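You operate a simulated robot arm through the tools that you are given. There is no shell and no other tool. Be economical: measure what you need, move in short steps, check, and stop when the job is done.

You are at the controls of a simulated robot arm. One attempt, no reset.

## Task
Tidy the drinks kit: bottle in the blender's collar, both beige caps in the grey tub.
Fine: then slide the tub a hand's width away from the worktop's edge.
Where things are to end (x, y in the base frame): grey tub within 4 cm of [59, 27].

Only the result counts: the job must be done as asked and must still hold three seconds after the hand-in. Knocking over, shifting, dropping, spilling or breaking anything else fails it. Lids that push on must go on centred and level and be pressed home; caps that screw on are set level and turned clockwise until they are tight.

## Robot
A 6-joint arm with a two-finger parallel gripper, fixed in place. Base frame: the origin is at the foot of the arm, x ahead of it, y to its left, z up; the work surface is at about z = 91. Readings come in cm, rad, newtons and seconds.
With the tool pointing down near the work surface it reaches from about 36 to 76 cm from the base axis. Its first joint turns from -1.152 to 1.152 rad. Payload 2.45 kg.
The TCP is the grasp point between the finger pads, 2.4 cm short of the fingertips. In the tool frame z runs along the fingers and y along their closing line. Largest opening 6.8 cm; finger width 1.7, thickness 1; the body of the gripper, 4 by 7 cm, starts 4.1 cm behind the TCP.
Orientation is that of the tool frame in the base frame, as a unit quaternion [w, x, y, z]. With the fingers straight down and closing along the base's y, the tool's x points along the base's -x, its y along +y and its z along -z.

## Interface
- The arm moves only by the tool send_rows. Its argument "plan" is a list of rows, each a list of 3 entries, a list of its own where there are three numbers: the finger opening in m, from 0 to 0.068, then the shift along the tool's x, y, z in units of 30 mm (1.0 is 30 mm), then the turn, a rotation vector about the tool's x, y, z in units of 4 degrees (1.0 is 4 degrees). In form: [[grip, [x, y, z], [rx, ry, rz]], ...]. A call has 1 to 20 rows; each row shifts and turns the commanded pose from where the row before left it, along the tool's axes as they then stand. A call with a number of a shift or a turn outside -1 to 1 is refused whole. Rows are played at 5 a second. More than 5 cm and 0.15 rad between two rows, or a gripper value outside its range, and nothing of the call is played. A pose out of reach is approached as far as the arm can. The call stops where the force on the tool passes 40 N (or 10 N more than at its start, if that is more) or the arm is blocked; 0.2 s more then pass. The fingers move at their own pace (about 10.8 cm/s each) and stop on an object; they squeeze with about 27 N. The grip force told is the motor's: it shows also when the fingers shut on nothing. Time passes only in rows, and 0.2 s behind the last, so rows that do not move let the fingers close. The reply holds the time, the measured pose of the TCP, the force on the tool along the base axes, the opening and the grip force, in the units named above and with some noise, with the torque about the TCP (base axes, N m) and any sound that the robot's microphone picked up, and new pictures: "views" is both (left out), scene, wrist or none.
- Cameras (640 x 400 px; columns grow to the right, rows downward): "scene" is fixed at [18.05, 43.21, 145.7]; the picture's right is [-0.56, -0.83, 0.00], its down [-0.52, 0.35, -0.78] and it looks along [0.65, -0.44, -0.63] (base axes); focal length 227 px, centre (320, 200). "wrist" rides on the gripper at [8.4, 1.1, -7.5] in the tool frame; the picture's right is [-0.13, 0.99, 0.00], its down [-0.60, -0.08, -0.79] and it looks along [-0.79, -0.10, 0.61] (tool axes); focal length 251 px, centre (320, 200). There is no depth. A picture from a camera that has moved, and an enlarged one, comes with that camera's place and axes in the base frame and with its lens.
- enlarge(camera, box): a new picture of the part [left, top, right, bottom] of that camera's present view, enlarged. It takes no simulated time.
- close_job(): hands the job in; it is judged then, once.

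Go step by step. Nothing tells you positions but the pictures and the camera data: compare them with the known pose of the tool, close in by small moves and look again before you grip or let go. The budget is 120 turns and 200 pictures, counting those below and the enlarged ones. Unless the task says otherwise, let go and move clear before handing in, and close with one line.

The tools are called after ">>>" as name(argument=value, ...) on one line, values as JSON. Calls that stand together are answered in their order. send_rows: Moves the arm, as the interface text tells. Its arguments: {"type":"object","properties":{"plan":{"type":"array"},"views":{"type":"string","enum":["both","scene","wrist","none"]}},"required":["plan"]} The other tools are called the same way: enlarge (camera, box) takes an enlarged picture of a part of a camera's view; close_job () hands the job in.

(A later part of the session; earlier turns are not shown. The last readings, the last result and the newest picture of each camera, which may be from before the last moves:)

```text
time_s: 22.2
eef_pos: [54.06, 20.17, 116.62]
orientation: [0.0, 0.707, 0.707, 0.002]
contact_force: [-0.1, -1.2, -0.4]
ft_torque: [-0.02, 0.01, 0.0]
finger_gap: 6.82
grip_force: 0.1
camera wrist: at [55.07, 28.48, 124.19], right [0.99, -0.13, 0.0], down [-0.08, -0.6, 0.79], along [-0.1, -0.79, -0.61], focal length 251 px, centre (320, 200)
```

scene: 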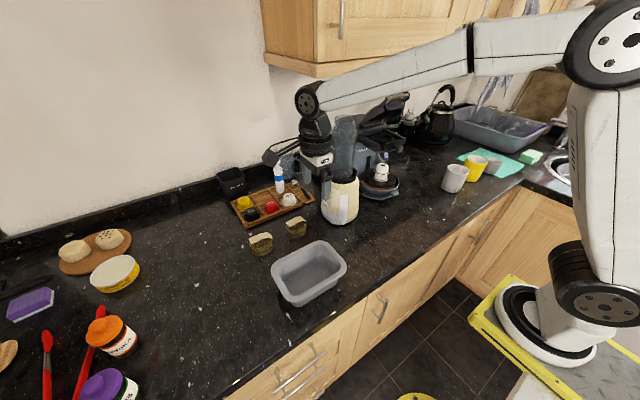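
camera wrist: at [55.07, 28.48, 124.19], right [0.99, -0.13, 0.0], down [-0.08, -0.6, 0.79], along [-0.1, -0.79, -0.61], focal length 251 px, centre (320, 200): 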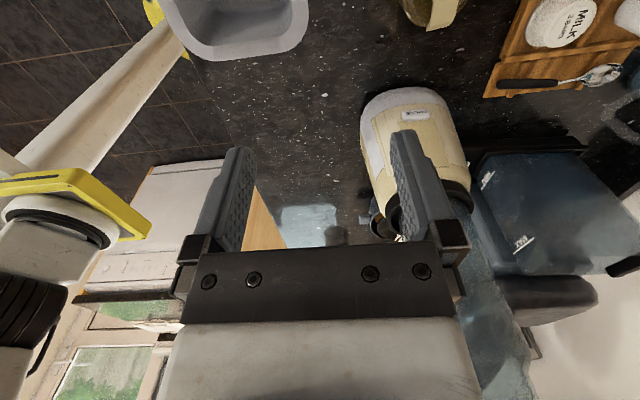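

Now the tool's x is base +y and its y is base +x. I'll move above the nearer cap.

>>> send_rows(plan=[[0.068, [0.14, 0.9, 0], [0, 0, 0]], [0.068, [0, 0.9, 0], [0, 0, 0]], [0.068, [0, 0.9, 0.4], [0, 0, 0]], [0.068, [0, 0.88, 0.8], [0, 0, 0]], [0.068, [0, 0, 0.9], [0, 0, 0]], [0.068, [0, 0, 0.9], [0, 0, 0]], [0.068, [0, 0, 0], [0, 0, 0]]], views="both")

>>> enlarge(camera="wrist", box=[200, 0, 440, 180])

>>> enlarge(camera="scene", box=[240, 180, 340, 270])

```text
time_s: 23.8
eef_pos: [64.84, 20.53, 107.72]
orientation: [0.0, 0.707, 0.707, 0.001]
contact_force: [0.5, 0.1, 0.3]
ft_torque: [-0.02, 0.0, -0.01]
finger_gap: 6.79
grip_force: 0.1
camera wrist: at [65.83, 28.95, 115.34], right [0.99, -0.13, 0.0], down [-0.08, -0.61, 0.79], along [-0.1, -0.79, -0.61], focal length 251 px, centre (320, 200)
```

scene: 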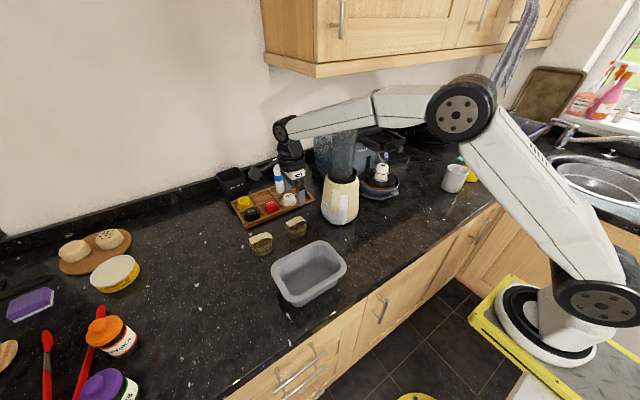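
wrist: 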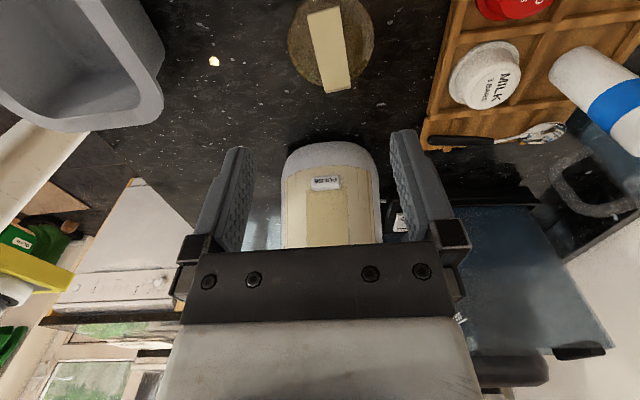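

```text
2.22 times, centred on (320, 90) of wrist
camera zoom: at [65.83, 28.95, 115.34], right [0.99, -0.13, 0.0], down [-0.08, -0.61, 0.79], along [-0.1, -0.79, -0.61], focal length 559 px, centre (320, 444)
```

zoom: 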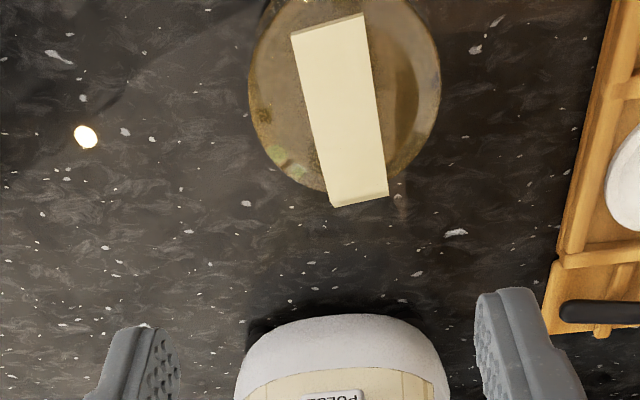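

```text
4.44 times, centred on (290, 225) of scene
camera zoom: at [18.05, 43.21, 145.7], right [-0.56, -0.83, 0.0], down [-0.52, 0.35, -0.78], along [0.65, -0.44, -0.63], focal length 1010 px, centre (453, 89)
```

zoom: 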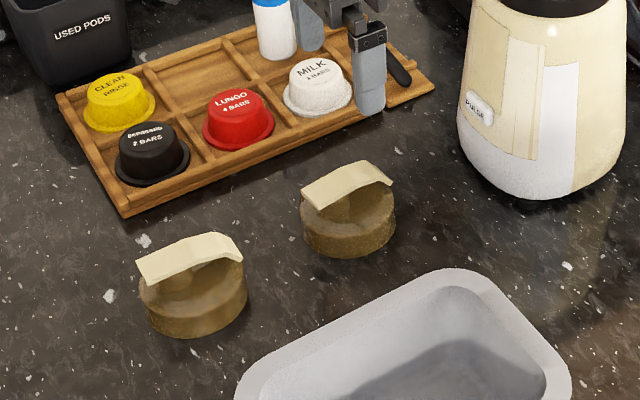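

The strap is centred near (65.65, 21.0) and yawed about 6°. I'll correct for that and descend partway.

>>> send_rows(plan=[[0.055, [0.155, 0.27, 0], [0, 0, 0]], [0.05, [0, 0, 0.7], [0, 0, -1]], [0.05, [0, 0, 0.7], [0, 0, -0.5]], [0.05, [0, 0, 0.7], [0, 0, 0]], [0.05, [0, 0, 0.3], [0, 0, 0]], [0.05, [0, 0, 0], [0, 0, 0]]], views="both")

>>> enlarge(camera="wrist", box=[200, 40, 440, 240])

>>> enlarge(camera="scene", box=[250, 170, 340, 260])

```text
time_s: 25.2
eef_pos: [65.64, 20.98, 100.36]
orientation: [0.0, 0.67, 0.743, 0.001]
contact_force: [-0.9, 0.0, 0.2]
ft_torque: [0.0, 0.02, 0.01]
finger_gap: 5.0
grip_force: 0.0
camera wrist: at [65.83, 29.48, 107.99], right [1.0, -0.03, 0.0], down [-0.02, -0.61, 0.79], along [-0.02, -0.79, -0.61], focal length 251 px, centre (320, 200)
```

scene: 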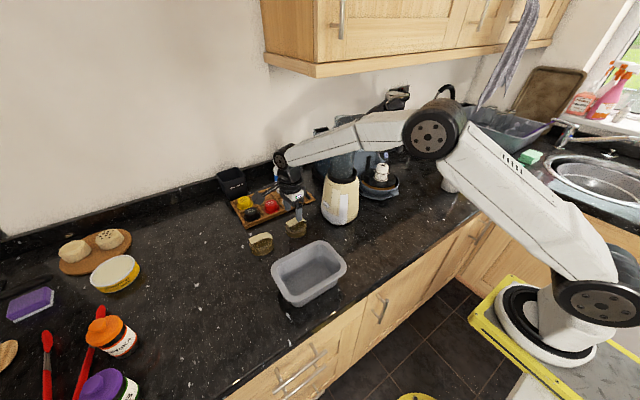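
wrist: 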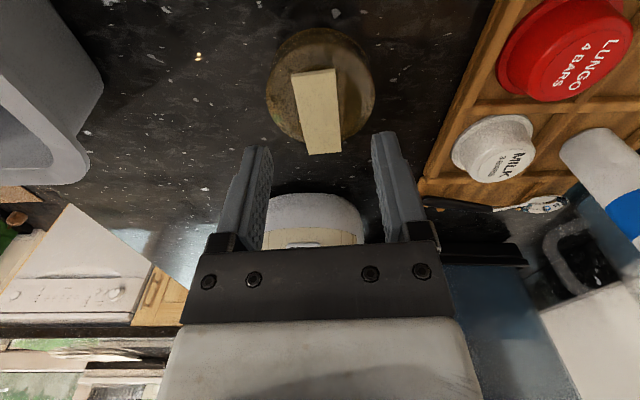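

```text
2.00 times, centred on (320, 140) of wrist
camera zoom: at [65.83, 29.48, 107.99], right [1.0, -0.03, 0.0], down [-0.02, -0.61, 0.79], along [-0.02, -0.79, -0.61], focal length 503 px, centre (320, 320)
```

zoom: 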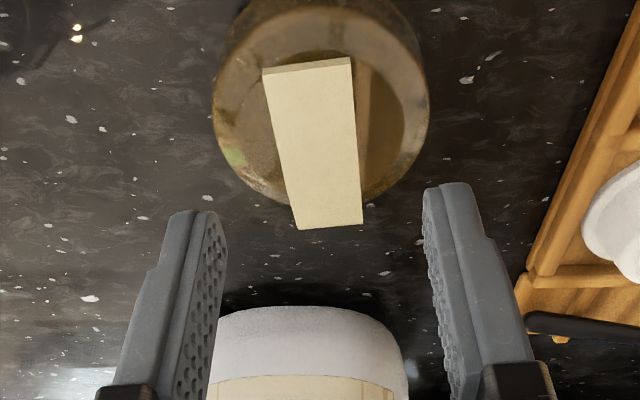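

```text
4.44 times, centred on (295, 215) of scene
camera zoom: at [18.05, 43.21, 145.7], right [-0.56, -0.83, 0.0], down [-0.52, 0.35, -0.78], along [0.65, -0.44, -0.63], focal length 1010 px, centre (431, 133)
```

zoom: 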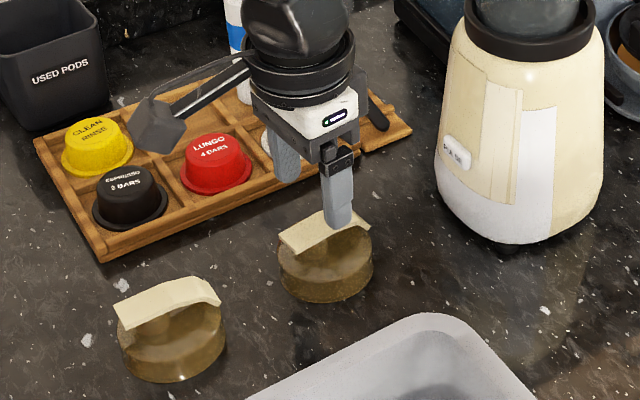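

The fingers are aligned with the strap. I'll descend so they straddle it.

>>> send_rows(plan=[[0.05, [0.07, 0, 0.5], [0, 0, 0]], [0.05, [0, 0, 0.35], [0, 0, 0]], [0.05, [0, 0, 0.2], [0, 0, 0]], [0.05, [0, 0, 0], [0, 0, 0]]], views="both")

>>> enlarge(camera="wrist", box=[200, 40, 440, 240])

>>> enlarge(camera="scene", box=[270, 190, 330, 250])

```text
time_s: 26.2
eef_pos: [65.74, 21.25, 97.33]
orientation: [0.0, 0.669, 0.743, 0.001]
contact_force: [-0.3, -0.1, 0.1]
ft_torque: [-0.01, 0.0, 0.01]
finger_gap: 5.01
grip_force: 0.1
camera wrist: at [65.88, 29.65, 104.87], right [1.0, -0.03, 0.0], down [-0.02, -0.61, 0.79], along [-0.02, -0.79, -0.61], focal length 251 px, centre (320, 200)
```

scene: 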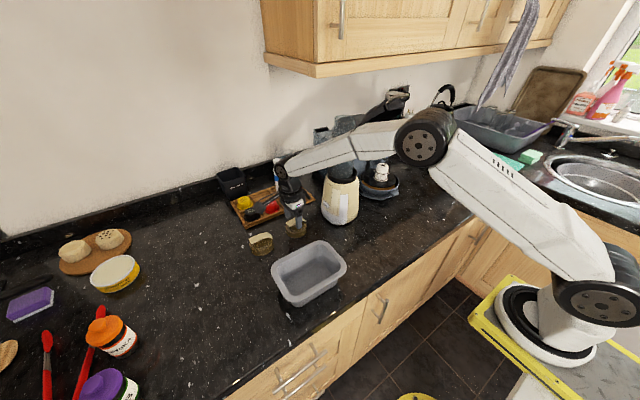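
wrist: 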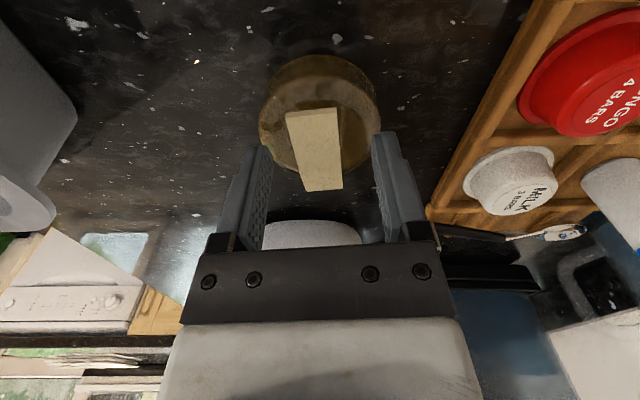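

```text
2.00 times, centred on (320, 140) of wrist
camera zoom: at [65.88, 29.65, 104.87], right [1.0, -0.03, 0.0], down [-0.02, -0.61, 0.79], along [-0.02, -0.79, -0.61], focal length 503 px, centre (320, 320)
```

zoom: 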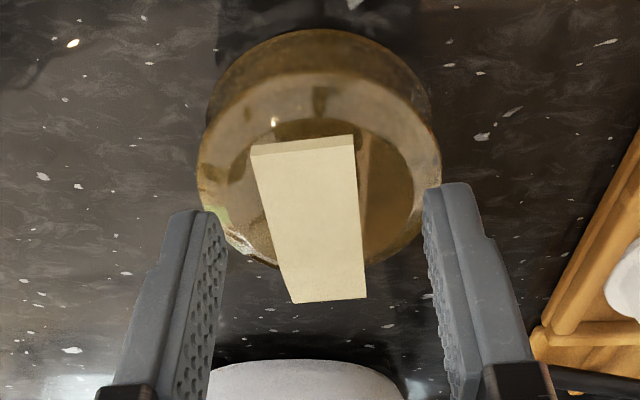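

```text
6.67 times, centred on (300, 220) of scene
camera zoom: at [18.05, 43.21, 145.7], right [-0.56, -0.83, 0.0], down [-0.52, 0.35, -0.78], along [0.65, -0.44, -0.63], focal length 1515 px, centre (453, 67)
```

zoom: 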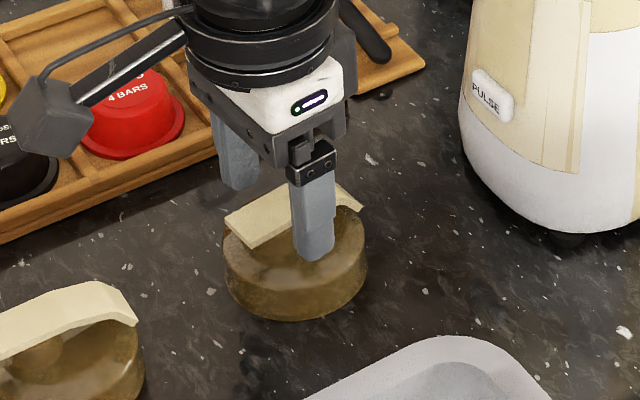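

>>> send_rows(plan=[[0.05, [0.05, 0, 0.15], [0, 0, 0]], [0.04, [0, 0, 0], [0, 0, 0]], [0.025, [0, 0, 0], [0, 0, 0]], [0.01, [0, 0, 0], [0, 0, 0]], [0.01, [0, 0, 0], [0, 0, 0]]], views="both")

>>> enlarge(camera="wrist", box=[200, 40, 440, 240])

>>> enlarge(camera="scene", box=[270, 190, 330, 250])

```text
time_s: 27.4
eef_pos: [65.59, 21.28, 96.89]
orientation: [0.0, 0.669, 0.743, 0.002]
contact_force: [0.8, -0.5, 0.2]
ft_torque: [-0.01, 0.03, -0.01]
finger_gap: 2.07
grip_force: 27.1
camera wrist: at [65.82, 29.81, 104.47], right [1.0, -0.03, 0.0], down [-0.02, -0.61, 0.79], along [-0.02, -0.79, -0.61], focal length 251 px, centre (320, 200)
```

scene: 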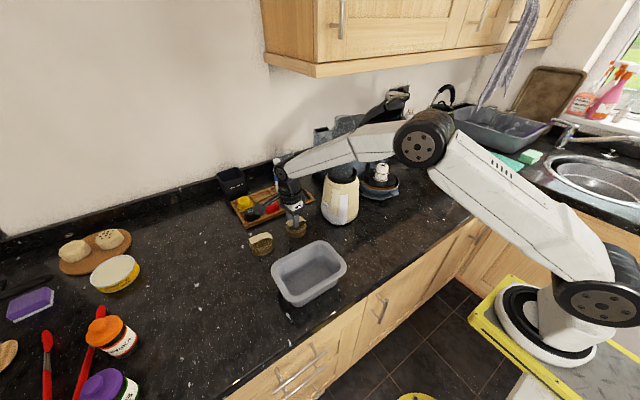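
wrist: 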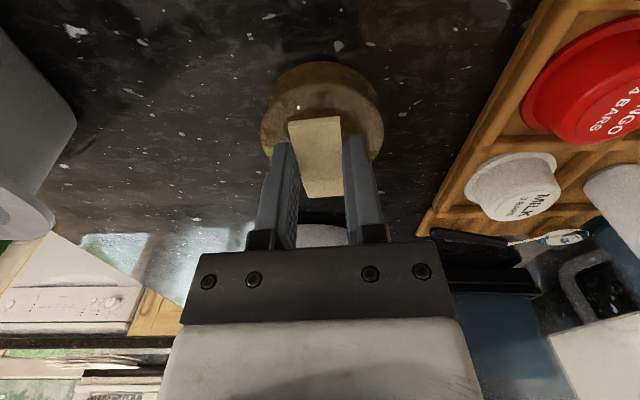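

```text
2.00 times, centred on (320, 140) of wrist
camera zoom: at [65.82, 29.81, 104.47], right [1.0, -0.03, 0.0], down [-0.02, -0.61, 0.79], along [-0.02, -0.79, -0.61], focal length 503 px, centre (320, 320)
```

zoom: 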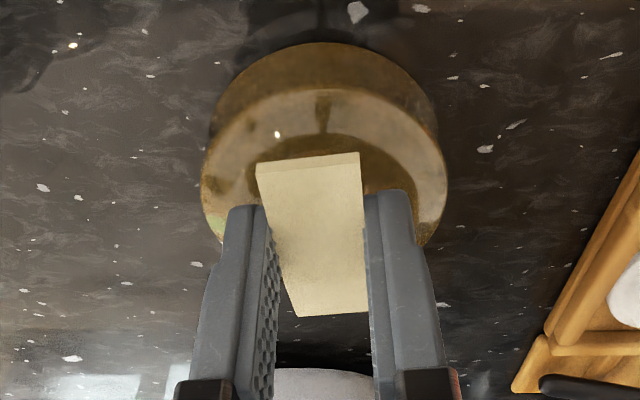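

```text
6.67 times, centred on (300, 220) of scene
camera zoom: at [18.05, 43.21, 145.7], right [-0.56, -0.83, 0.0], down [-0.52, 0.35, -0.78], along [0.65, -0.44, -0.63], focal length 1515 px, centre (453, 67)
```

zoom: 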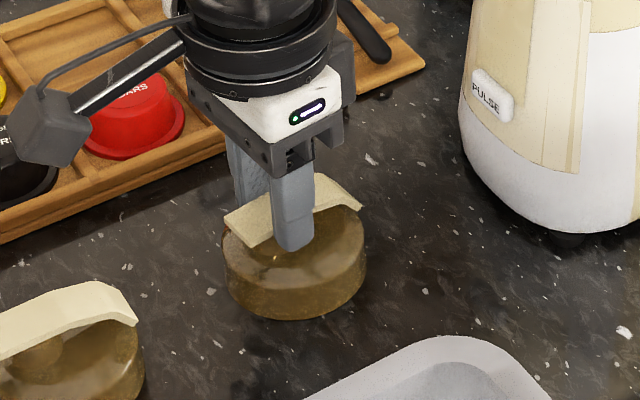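

The strap is gripped. I'll lift and carry the cap toward the tub.

>>> send_rows(plan=[[0.01, [0, 0, -0.4], [0, 0, 0]], [0.01, [0, 0, -0.9], [0, 0, 0]], [0.01, [0, 0, -0.9], [0, 0, 0]], [0.01, [0, 0, -0.9], [0, 0, 0]], [0.01, [0, 0, -0.9], [0, 0, 0]], [0.01, [0.2, -0.8, -0.3], [0, 0, 0]], [0.01, [0.2, -0.9, 0], [0, 0, 0]], [0.01, [0.2, -0.9, 0], [0, 0, 0]], [0.01, [0.2, -0.9, 0], [0, 0, 0]], [0.01, [0.2, -0.9, 0], [0, 0, 0]], [0.01, [0.2, -0.9, 0], [0, 0, 0]], [0.01, [0.2, -0.7, 0], [0, 0, 0]], [0.01, [0, 0, 0], [0, 0, 0]]], views="both")

>>> enlarge(camera="scene", box=[240, 160, 370, 310])

```text
time_s: 30.2
eef_pos: [47.16, 23.61, 109.84]
orientation: [0.0, 0.671, 0.742, 0.001]
contact_force: [-0.4, 0.5, -1.0]
ft_torque: [0.0, -0.02, -0.01]
finger_gap: 2.08
grip_force: 26.7
camera wrist: at [47.34, 32.06, 117.27], right [1.0, -0.03, 0.0], down [-0.02, -0.61, 0.79], along [-0.02, -0.79, -0.61], focal length 251 px, centre (320, 200)
```

scene: 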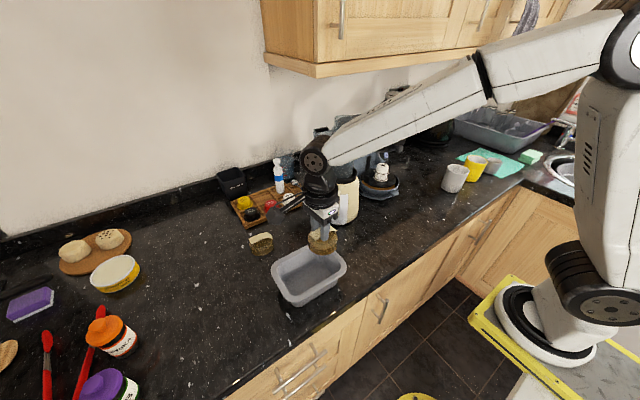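
wrist: 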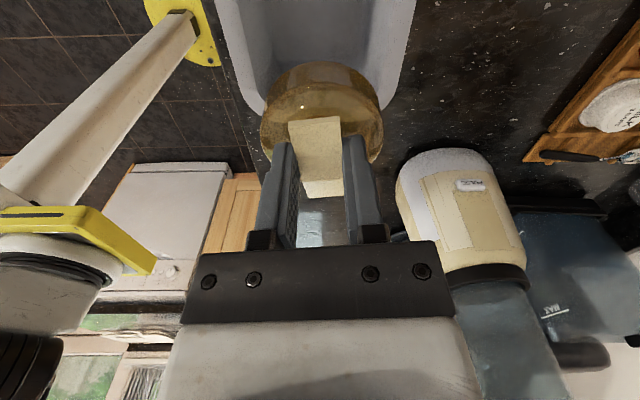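

```text
2.67 times, centred on (305, 235) of scene
camera zoom: at [18.05, 43.21, 145.7], right [-0.56, -0.83, 0.0], down [-0.52, 0.35, -0.78], along [0.65, -0.44, -0.63], focal length 606 px, centre (360, 107)
```

zoom: 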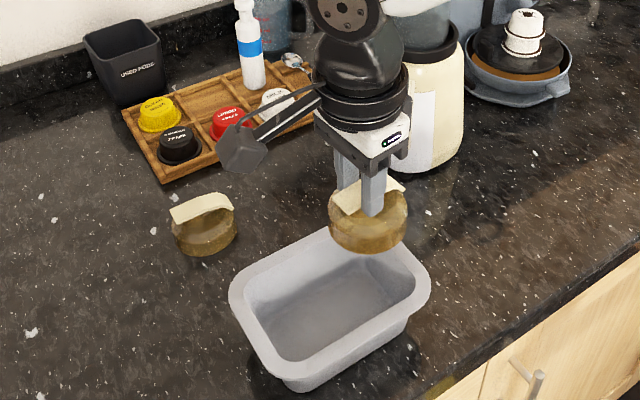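

The tub spans about x 41–53, y 18–35, with its rim at about 97.5. I'll lower the cap into the -y half.

>>> send_rows(plan=[[0.01, [0.13, -0.24, 0], [0, 0, 0]], [0.01, [0, 0, 0.6], [0, 0, 0]], [0.01, [0, 0, 0.8], [0, 0, 0]], [0.01, [0, 0, 0.8], [0, 0, 0]], [0.01, [0, 0, 0.8], [0, 0, 0]], [0.01, [0, 0, 0.4], [0, 0, 0]], [0.01, [0, 0, 0], [0, 0, 0]]], views="both")

>>> enlarge(camera="scene", box=[240, 190, 370, 320])

```text
time_s: 31.8
eef_pos: [46.53, 23.96, 99.46]
orientation: [0.0, 0.669, 0.743, 0.001]
contact_force: [-0.8, -0.8, -0.1]
ft_torque: [0.0, 0.0, 0.01]
finger_gap: 2.08
grip_force: 27.2
camera wrist: at [46.68, 32.44, 107.1], right [1.0, -0.03, 0.0], down [-0.02, -0.61, 0.79], along [-0.02, -0.79, -0.61], focal length 251 px, centre (320, 200)
```

scene: 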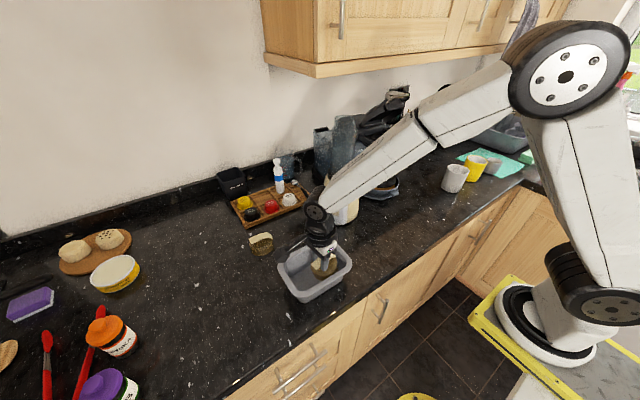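
wrist: 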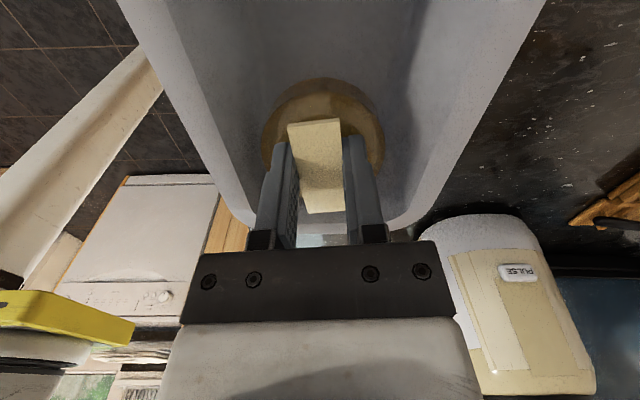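

```text
3.08 times, centred on (305, 255) of scene
camera zoom: at [18.05, 43.21, 145.7], right [-0.56, -0.83, 0.0], down [-0.52, 0.35, -0.78], along [0.65, -0.44, -0.63], focal length 699 px, centre (366, 31)
```

zoom: 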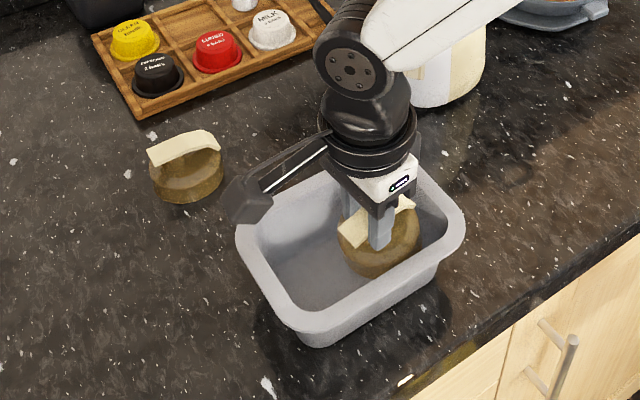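

The tub slid about 1.5 cm in -y as the cap touched its sloping wall, which is harmless. I'll keep lowering gently.

>>> send_rows(plan=[[0.01, [0, 0, 0.15], [0, 0, 0]], [0.01, [0, 0, 0.15], [0, 0, 0]], [0.01, [0, 0, 0.15], [0, 0, 0]], [0.01, [0, 0, 0], [0, 0, 0]]], views="both")

>>> enlarge(camera="scene", box=[240, 190, 370, 320])

>>> enlarge(camera="wrist", box=[160, 0, 480, 240])

```text
time_s: 32.8
eef_pos: [46.49, 23.93, 98.18]
orientation: [0.0, 0.669, 0.743, 0.001]
contact_force: [-0.1, 1.1, -0.1]
ft_torque: [0.0, 0.0, -0.01]
finger_gap: 2.06
grip_force: 26.9
camera wrist: at [46.62, 32.46, 105.78], right [1.0, -0.03, 0.0], down [-0.02, -0.61, 0.79], along [-0.02, -0.79, -0.61], focal length 251 px, centre (320, 200)
```

scene: 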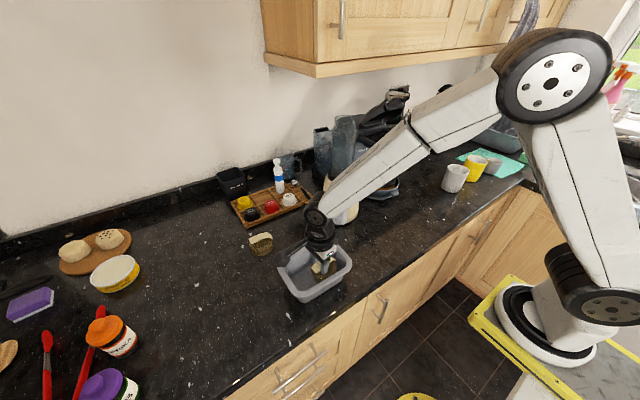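
wrist: 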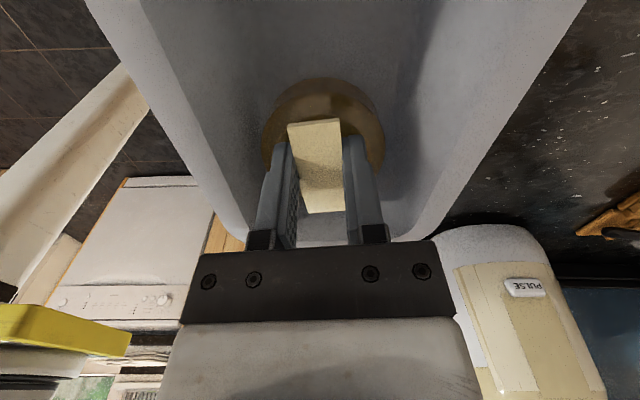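

```text
3.08 times, centred on (305, 255) of scene
camera zoom: at [18.05, 43.21, 145.7], right [-0.56, -0.83, 0.0], down [-0.52, 0.35, -0.78], along [0.65, -0.44, -0.63], focal length 699 px, centre (366, 31)
```

zoom: 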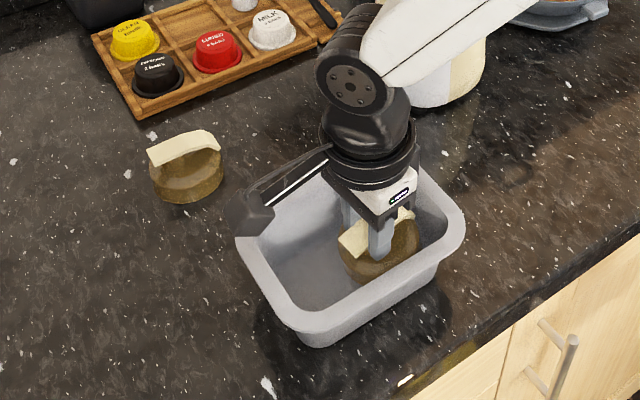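

```text
1.67 times, centred on (320, 120) of wrist
camera zoom: at [46.62, 32.46, 105.78], right [1.0, -0.03, 0.0], down [-0.02, -0.61, 0.79], along [-0.02, -0.79, -0.61], focal length 419 px, centre (320, 333)
```

zoom: 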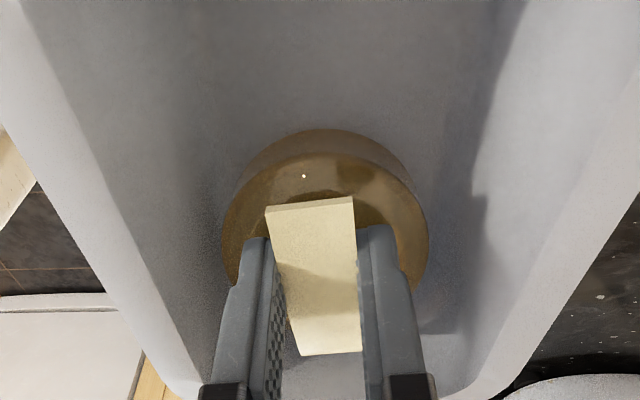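

>>> send_rows(plan=[[0.01, [0, 0, 0.1], [0, 0, 0]], [0.01, [0, 0, 0.08], [0, 0, 0]], [0.01, [0, 0, 0.06], [0, 0, 0]], [0.01, [0, 0, 0], [0, 0, 0]]], views="none")

```text
time_s: 33.8
eef_pos: [46.51, 23.93, 97.51]
orientation: [0.0, 0.669, 0.744, 0.002]
contact_force: [0.2, 0.3, 0.2]
ft_torque: [-0.04, 0.04, -0.04]
finger_gap: 2.07
grip_force: 27.3
```

Almost on the floor, so I'll lower a little more until contact, then release.

>>> send_rows(plan=[[0.01, [0, 0, 0.06], [0, 0, 0]], [0.01, [0, 0, 0.05], [0, 0, 0]], [0.01, [0, 0, 0], [0, 0, 0]]], views="none")

```text
time_s: 34.6
eef_pos: [46.45, 23.95, 97.2]
orientation: [0.001, 0.669, 0.743, 0.002]
contact_force: [-1.5, -1.7, 7.5]
ft_torque: [0.06, 0.04, 0.02]
finger_gap: 2.06
grip_force: 26.9
```

Contact at 7.5 N. I'll open and rise.

>>> send_rows(plan=[[0.024, [0, 0, -0.03], [0, 0, 0]], [0.035, [0, 0, 0], [0, 0, 0]], [0.042, [0, 0, 0], [0, 0, 0]], [0.042, [0, 0, -0.5], [0, 0, 0]], [0.042, [0, 0, -0.9], [0, 0, 0]], [0.042, [0, 0, -0.9], [0, 0, 0]], [0.042, [0, 0, -0.9], [0, 0, 0]], [0.042, [0, 0, -0.4], [0, 0, 0]]], views="both")

>>> enlarge(camera="scene", box=[240, 190, 370, 320])

>>> enlarge(camera="wrist", box=[160, 0, 480, 240])

```text
time_s: 36.4
eef_pos: [46.63, 23.89, 108.18]
orientation: [0.0, 0.669, 0.744, 0.002]
contact_force: [0.4, 0.4, -0.3]
ft_torque: [0.01, 0.0, 0.03]
finger_gap: 4.22
grip_force: 0.0
camera wrist: at [46.7, 32.38, 115.68], right [1.0, -0.03, 0.0], down [-0.02, -0.61, 0.79], along [-0.02, -0.79, -0.61], focal length 251 px, centre (320, 200)
```

scene: 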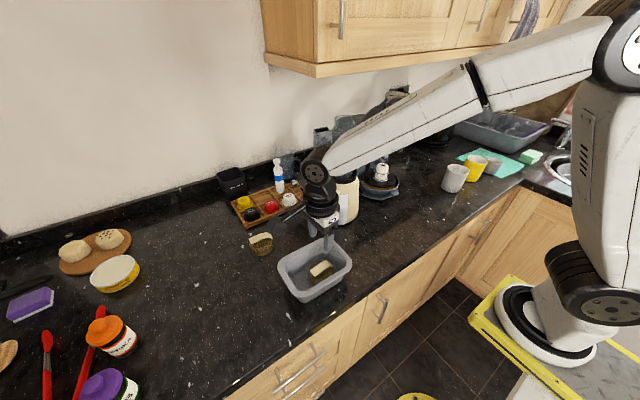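
wrist: 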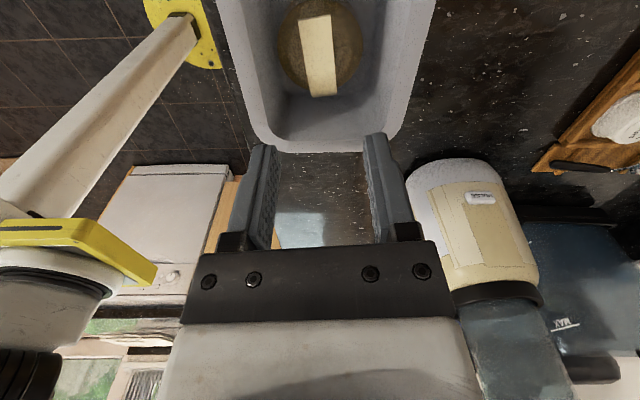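

```text
3.08 times, centred on (305, 255) of scene
camera zoom: at [18.05, 43.21, 145.7], right [-0.56, -0.83, 0.0], down [-0.52, 0.35, -0.78], along [0.65, -0.44, -0.63], focal length 699 px, centre (366, 31)
```

zoom: 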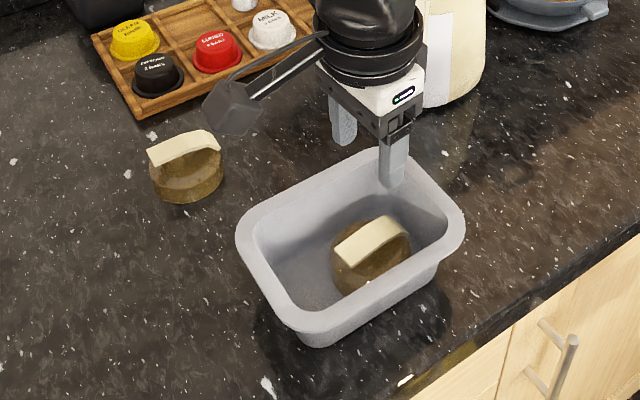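

```text
1.67 times, centred on (320, 120) of wrist
camera zoom: at [46.7, 32.38, 115.68], right [1.0, -0.03, 0.0], down [-0.02, -0.61, 0.79], along [-0.02, -0.79, -0.61], focal length 419 px, centre (320, 333)
```

zoom: 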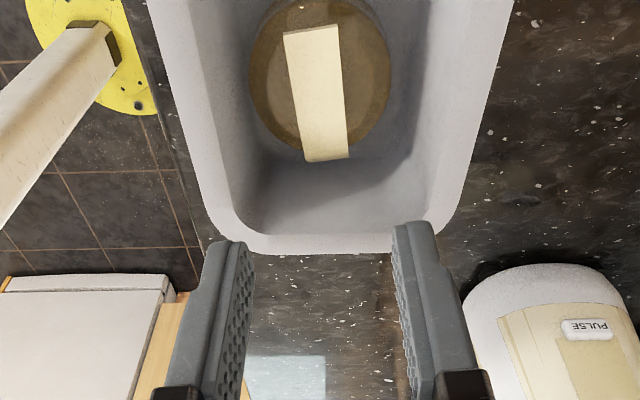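

The first cap is in the tub but mid-floor. I'll re-grip it and shift it toward the -y end to make room for the second.

>>> send_rows(plan=[[0.045, [0, 0, 0.9], [0, 0, 0]], [0.045, [0, 0, 0.9], [0, 0, 0]], [0.045, [0, 0, 0.9], [0, 0, 0]], [0.045, [0, 0, 0.7], [0, 0, 0]], [0.045, [0, 0, 0.18], [0, 0, 0]], [0.03, [0, 0, 0], [0, 0, 0]], [0.01, [0, 0, 0], [0, 0, 0]], [0.01, [0, 0, 0], [0, 0, 0]], [0.01, [0, 0, -0.15], [0, 0, 0]], [0.01, [-0.2, -0.11, 0], [0, 0, 0]], [0.01, [-0.2, -0.11, 0], [0, 0, 0]], [0.01, [-0.17, -0.11, 0], [0, 0, 0]], [0.01, [0, 0, 0], [0, 0, 0]]], views="both")

>>> enlarge(camera="scene", box=[240, 190, 370, 320])

```text
time_s: 39.2
eef_pos: [45.76, 22.09, 97.78]
orientation: [-0.001, 0.67, 0.743, 0.001]
contact_force: [0.1, -0.7, -0.3]
ft_torque: [-0.02, 0.0, -0.02]
finger_gap: 2.11
grip_force: 27.2
camera wrist: at [45.93, 30.58, 105.38], right [1.0, -0.03, 0.0], down [-0.02, -0.61, 0.79], along [-0.02, -0.79, -0.61], focal length 251 px, centre (320, 200)
```

scene: 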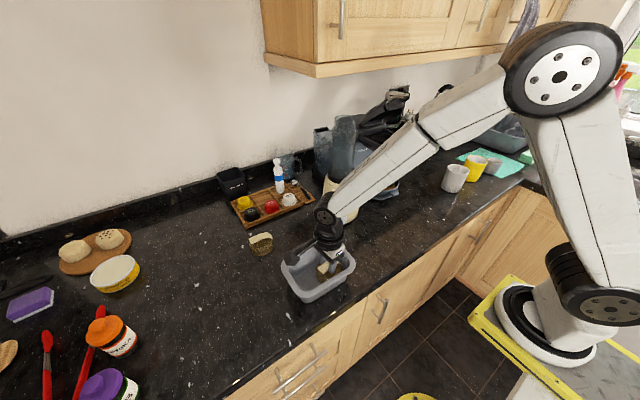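
wrist: 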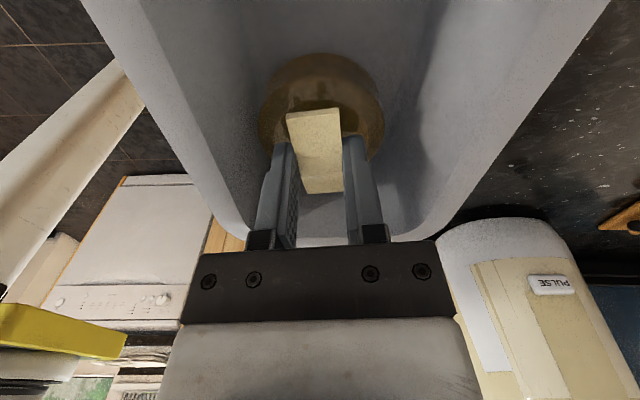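

```text
3.08 times, centred on (305, 255) of scene
camera zoom: at [18.05, 43.21, 145.7], right [-0.56, -0.83, 0.0], down [-0.52, 0.35, -0.78], along [0.65, -0.44, -0.63], focal length 699 px, centre (366, 31)
```

zoom: 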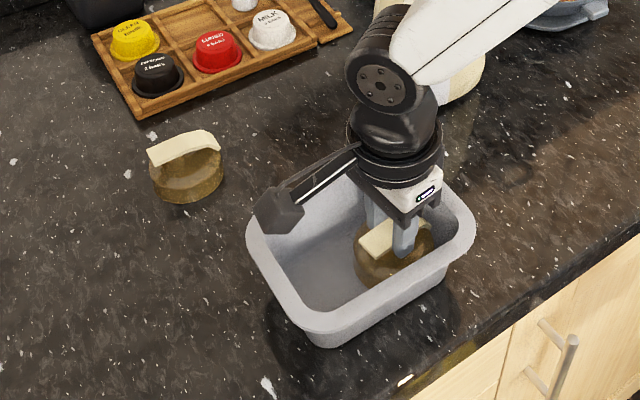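

The cap is now against the tub's -y end. I'll lower it, release and rise.

>>> send_rows(plan=[[0.01, [0.03, 0, 0.12], [0, 0, 0]], [0.01, [0, 0, 0.04], [0, 0, 0]], [0.025, [0, 0, 0], [0, 0, 0]], [0.035, [0, 0, 0], [0, 0, 0]], [0.042, [0, 0, 0], [0, 0, 0]], [0.042, [0, 0, -0.5], [0, 0, 0]], [0.042, [0, 0, -0.9], [0, 0, 0]], [0.042, [0, 0, -0.9], [0, 0, 0]], [0.042, [0, 0, -0.9], [0, 0, 0]], [0.042, [0.8, 0.3, -0.4], [0, 0, 0]], [0.042, [0.9, 0.3, 0], [0, 0, 0]]], views="both")

>>> enlarge(camera="scene", box=[240, 190, 370, 320])

>>> enlarge(camera="wrist", box=[160, 0, 480, 240])

```text
time_s: 41.6
eef_pos: [46.98, 27.75, 108.34]
orientation: [0.0, 0.669, 0.743, 0.001]
contact_force: [0.0, 0.2, -0.1]
ft_torque: [0.0, 0.01, 0.02]
finger_gap: 4.2
grip_force: 0.0
camera wrist: at [47.22, 36.17, 115.82], right [1.0, -0.03, 0.0], down [-0.02, -0.61, 0.79], along [-0.02, -0.79, -0.61], focal length 251 px, centre (320, 200)
```

scene: 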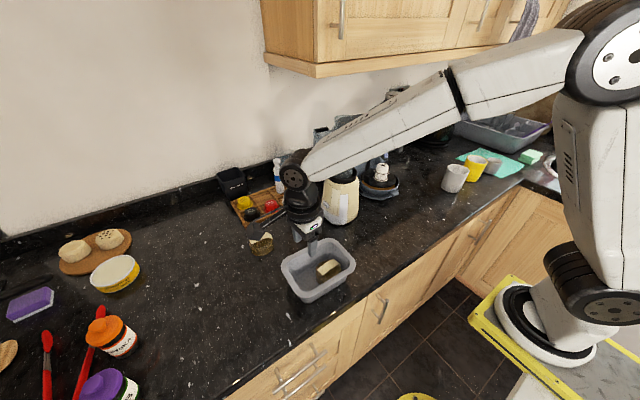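
wrist: 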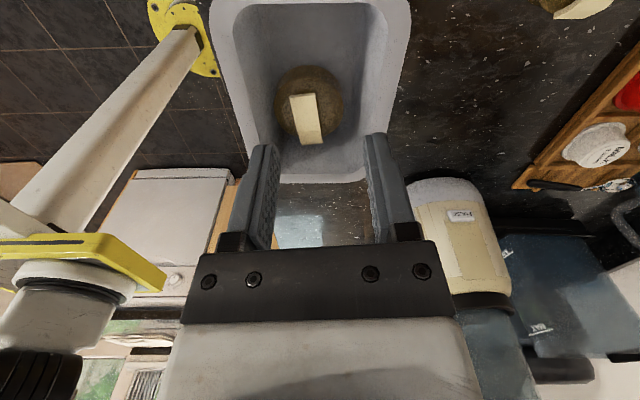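

```text
3.08 times, centred on (305, 255) of scene
camera zoom: at [18.05, 43.2, 145.7], right [-0.56, -0.83, 0.0], down [-0.52, 0.35, -0.78], along [0.65, -0.44, -0.63], focal length 699 px, centre (366, 31)
```

zoom: 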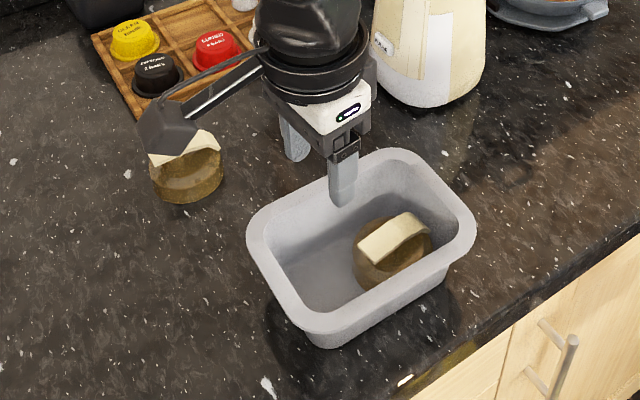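

```text
1.67 times, centred on (320, 120) of wrist
camera zoom: at [47.22, 36.17, 115.82], right [1.0, -0.03, 0.0], down [-0.02, -0.61, 0.79], along [-0.02, -0.79, -0.61], focal length 419 px, centre (320, 333)
```

zoom: 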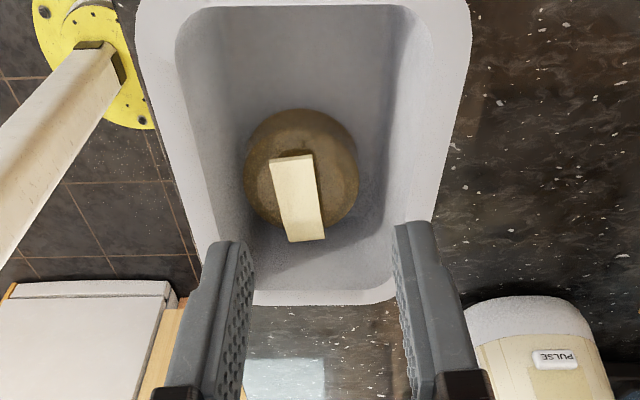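

The first cap is settled and the tub is centred near (46.5, 24.2). Next I'll go to the second cap.

>>> send_rows(plan=[[0.05, [0.1, 0.8, 0], [0, 0, 0]], [0.05, [0.1, 0.9, 0], [0, 0, 0]], [0.05, [0.1, 0.9, 0], [0, 0, 0]], [0.05, [0.1, 0.9, 0], [0, 0, 0]], [0.05, [0.1, 0.9, 0], [0, 0, 0]], [0.05, [0.1, 0.9, 0], [0, 0, 0]], [0.05, [0.13, 0.8, 0], [0, 0, 0]], [0.05, [0.1, 0.33, 0], [0, 0, 0]], [0.05, [0, 0, 0], [0, 0, 0]]], views="both")

>>> enlarge(camera="wrist", box=[200, 0, 440, 180])

```text
time_s: 43.6
eef_pos: [66.01, 32.0, 108.15]
orientation: [0.0, 0.67, 0.743, 0.001]
contact_force: [0.3, 0.5, 0.0]
ft_torque: [0.0, 0.0, 0.03]
finger_gap: 5.0
grip_force: 0.1
camera wrist: at [66.13, 40.38, 115.7], right [1.0, -0.03, 0.0], down [-0.02, -0.61, 0.79], along [-0.02, -0.79, -0.61], focal length 251 px, centre (320, 200)
```

scene: 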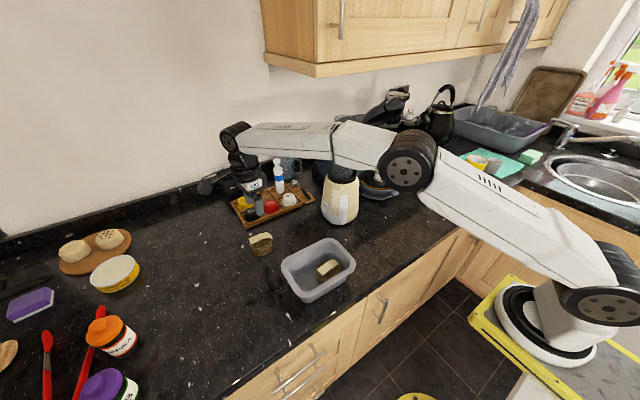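
wrist: 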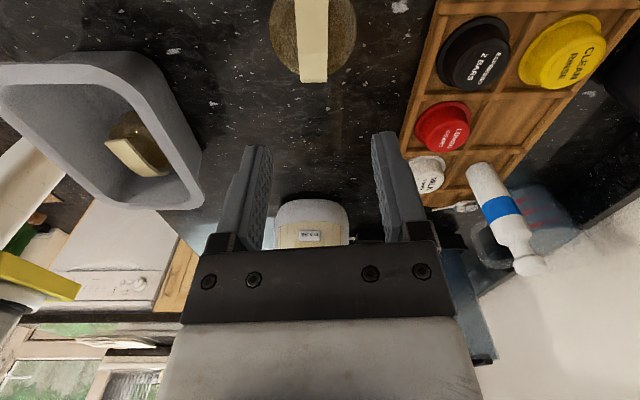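

```text
2.22 times, centred on (320, 90) of wrist
camera zoom: at [66.13, 40.38, 115.7], right [1.0, -0.03, 0.0], down [-0.02, -0.61, 0.79], along [-0.02, -0.79, -0.61], focal length 559 px, centre (320, 444)
```

zoom: 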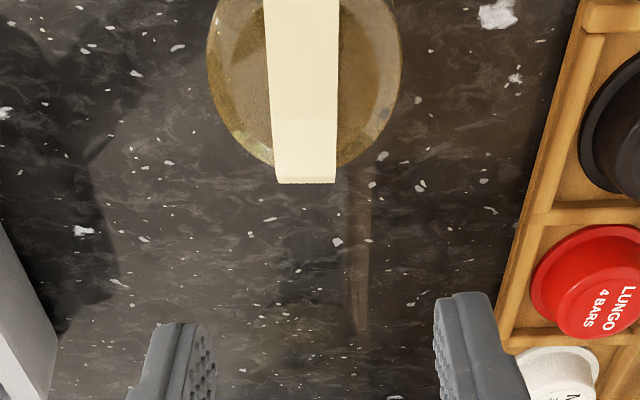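

The second strap is centred near (65.5, 33.2) and lies along y. I'll correct the yaw and descend partway.

>>> send_rows(plan=[[0.05, [0.415, -0.124, 0], [0, 0, 0]], [0.05, [0, 0, 0.7], [0, 0, 1]], [0.05, [0, 0, 0.7], [0, 0, 0.6]], [0.05, [0, 0, 0.7], [0, 0, 0]], [0.05, [0, 0, 0.5], [0, 0, 0]], [0.05, [0, 0, 0], [0, 0, 0]]], views="both")

>>> enlarge(camera="wrist", box=[200, 40, 440, 240])

>>> enlarge(camera="scene", box=[220, 190, 300, 270])

```text
time_s: 45.0
eef_pos: [65.35, 33.06, 100.32]
orientation: [0.0, 0.709, 0.705, 0.001]
contact_force: [0.5, 0.2, 0.5]
ft_torque: [0.0, 0.01, 0.02]
finger_gap: 5.01
grip_force: 0.0
camera wrist: at [66.54, 41.53, 107.83], right [0.99, -0.14, 0.0], down [-0.08, -0.6, 0.79], along [-0.11, -0.78, -0.61], focal length 251 px, centre (320, 200)
```

scene: 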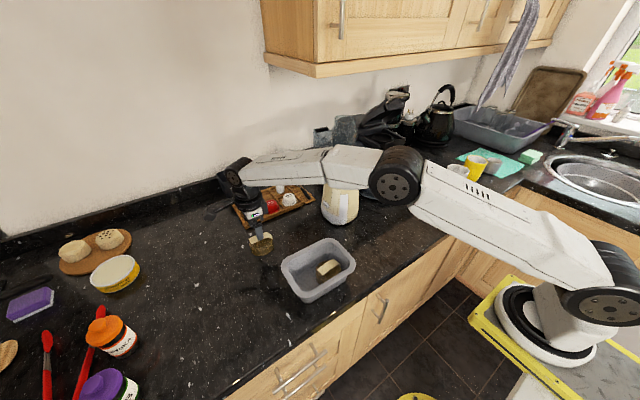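
wrist: 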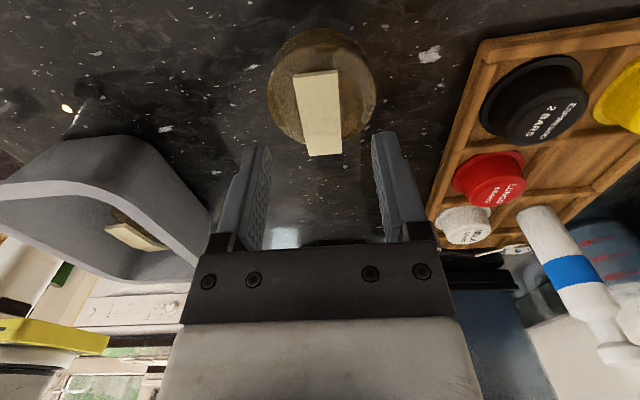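

```text
2.00 times, centred on (320, 140) of wrist
camera zoom: at [66.54, 41.53, 107.83], right [0.99, -0.14, 0.0], down [-0.08, -0.6, 0.79], along [-0.11, -0.78, -0.61], focal length 503 px, centre (320, 320)
```

zoom: 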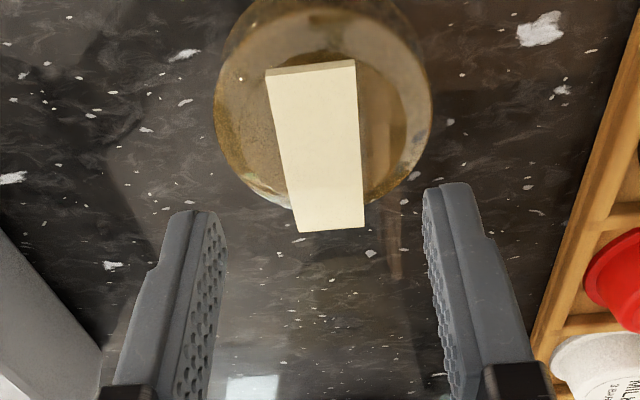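

```text
5.00 times, centred on (260, 230) of scene
camera zoom: at [18.05, 43.21, 145.7], right [-0.56, -0.83, 0.0], down [-0.52, 0.35, -0.78], along [0.65, -0.44, -0.63], focal length 1136 px, centre (620, 50)
```

zoom: 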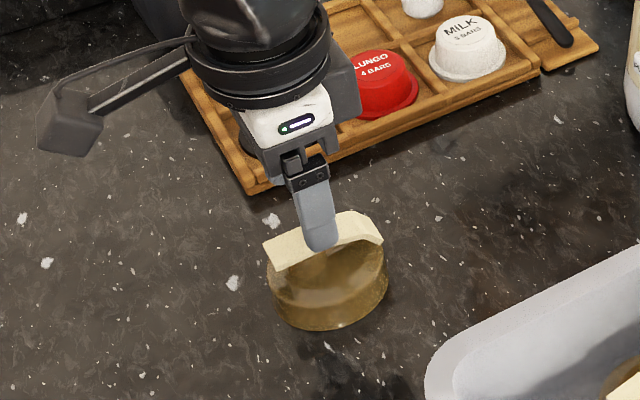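

The view matches the first cap's successful approach, so I'll repeat the same descent and grip.

>>> send_rows(plan=[[0.05, [0.07, 0, 0.5], [0, 0, 0]], [0.05, [0, 0, 0.35], [0, 0, 0]], [0.05, [0.03, 0, 0.3], [0, 0, 0]], [0.04, [0, 0, 0], [0, 0, 0]], [0.025, [0, 0, 0], [0, 0, 0]], [0.01, [0, 0, 0], [0, 0, 0]], [0.01, [0, 0, 0], [0, 0, 0]]], views="both")

```text
time_s: 46.6
eef_pos: [65.49, 33.5, 96.88]
orientation: [0.0, 0.709, 0.705, 0.001]
contact_force: [0.0, 0.2, 0.2]
ft_torque: [-0.03, 0.01, -0.01]
finger_gap: 2.1
grip_force: 26.8
camera wrist: at [66.53, 41.91, 104.42], right [0.99, -0.14, 0.0], down [-0.08, -0.6, 0.79], along [-0.11, -0.78, -0.61], focal length 251 px, centre (320, 200)
```

scene: 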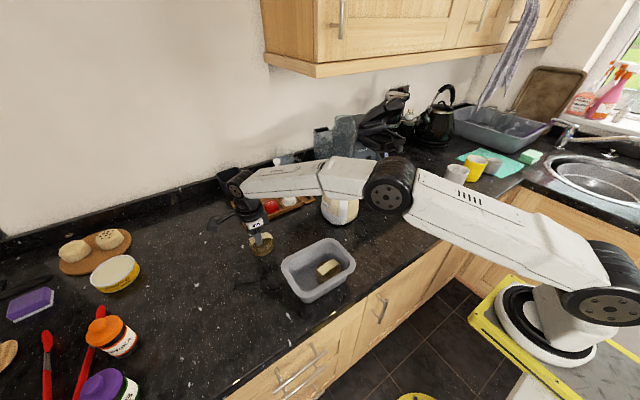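
wrist: 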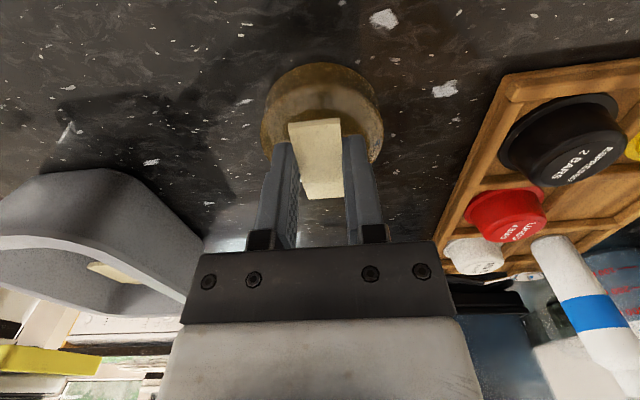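

The second cap is gripped. I'll lift it and carry it above the +y half of the tub.

>>> send_rows(plan=[[0.01, [0, 0, -0.4], [0, 0, 0]], [0.01, [0, 0, -0.9], [0, 0, 0]], [0.01, [0, 0, -0.9], [0, 0, 0]], [0.01, [0, 0, -0.9], [0, 0, 0]], [0.01, [0, 0, -0.9], [0, 0, 0]], [0.01, [-0.25, -0.8, -0.3], [0, 0, 0]], [0.01, [-0.27, -0.85, 0], [0, 0, 0]], [0.01, [-0.27, -0.85, 0], [0, 0, 0]], [0.01, [-0.27, -0.85, 0], [0, 0, 0]], [0.01, [-0.27, -0.85, 0], [0, 0, 0]], [0.01, [-0.27, -0.85, 0], [0, 0, 0]], [0.01, [-0.27, -0.85, 0], [0, 0, 0]], [0.01, [0, 0, 0], [0, 0, 0]]], views="both")

>>> enlarge(camera="scene", box=[240, 190, 370, 320])

>>> enlarge(camera="wrist", box=[160, 0, 480, 240])

```text
time_s: 49.4
eef_pos: [47.65, 28.08, 109.67]
orientation: [0.0, 0.711, 0.704, 0.002]
contact_force: [1.3, 0.0, 0.1]
ft_torque: [-0.04, -0.01, 0.04]
finger_gap: 2.09
grip_force: 26.8
camera wrist: at [48.7, 36.37, 117.37], right [0.99, -0.14, 0.0], down [-0.09, -0.6, 0.79], along [-0.11, -0.78, -0.61], focal length 251 px, centre (320, 200)
```

scene: 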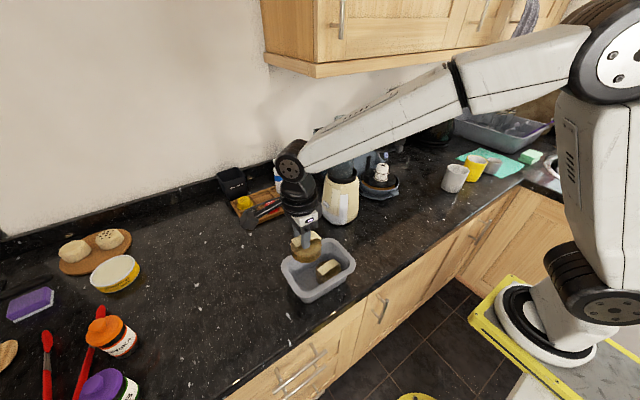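
wrist: 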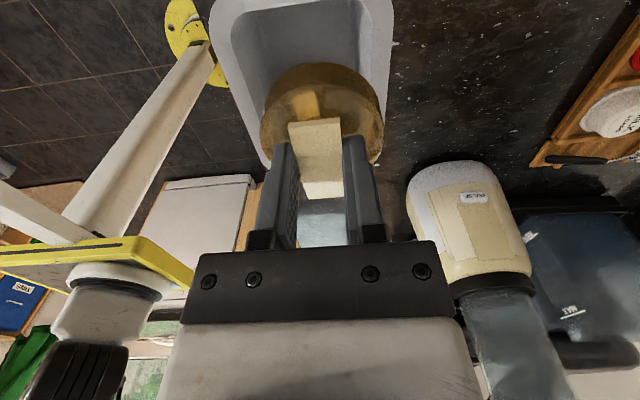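

```text
3.08 times, centred on (305, 255) of scene
camera zoom: at [18.05, 43.21, 145.7], right [-0.56, -0.83, 0.0], down [-0.52, 0.35, -0.78], along [0.65, -0.44, -0.63], focal length 699 px, centre (366, 31)
```

zoom: 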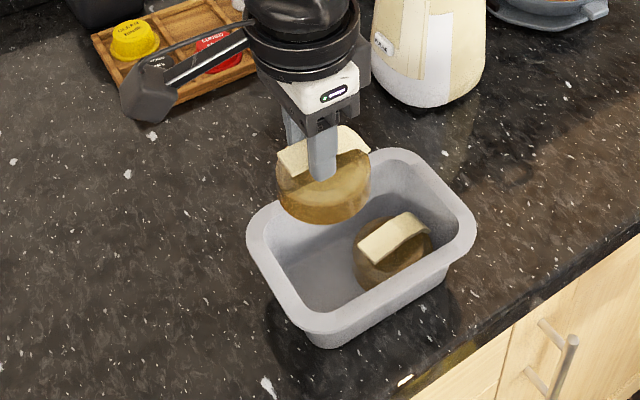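

```text
1.67 times, centred on (320, 120) of wrist
camera zoom: at [48.7, 36.37, 117.37], right [0.99, -0.14, 0.0], down [-0.09, -0.6, 0.79], along [-0.11, -0.78, -0.61], focal length 419 px, centre (320, 333)
```

zoom: 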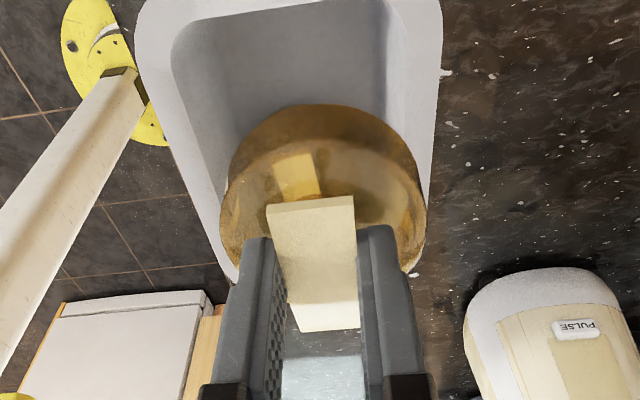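

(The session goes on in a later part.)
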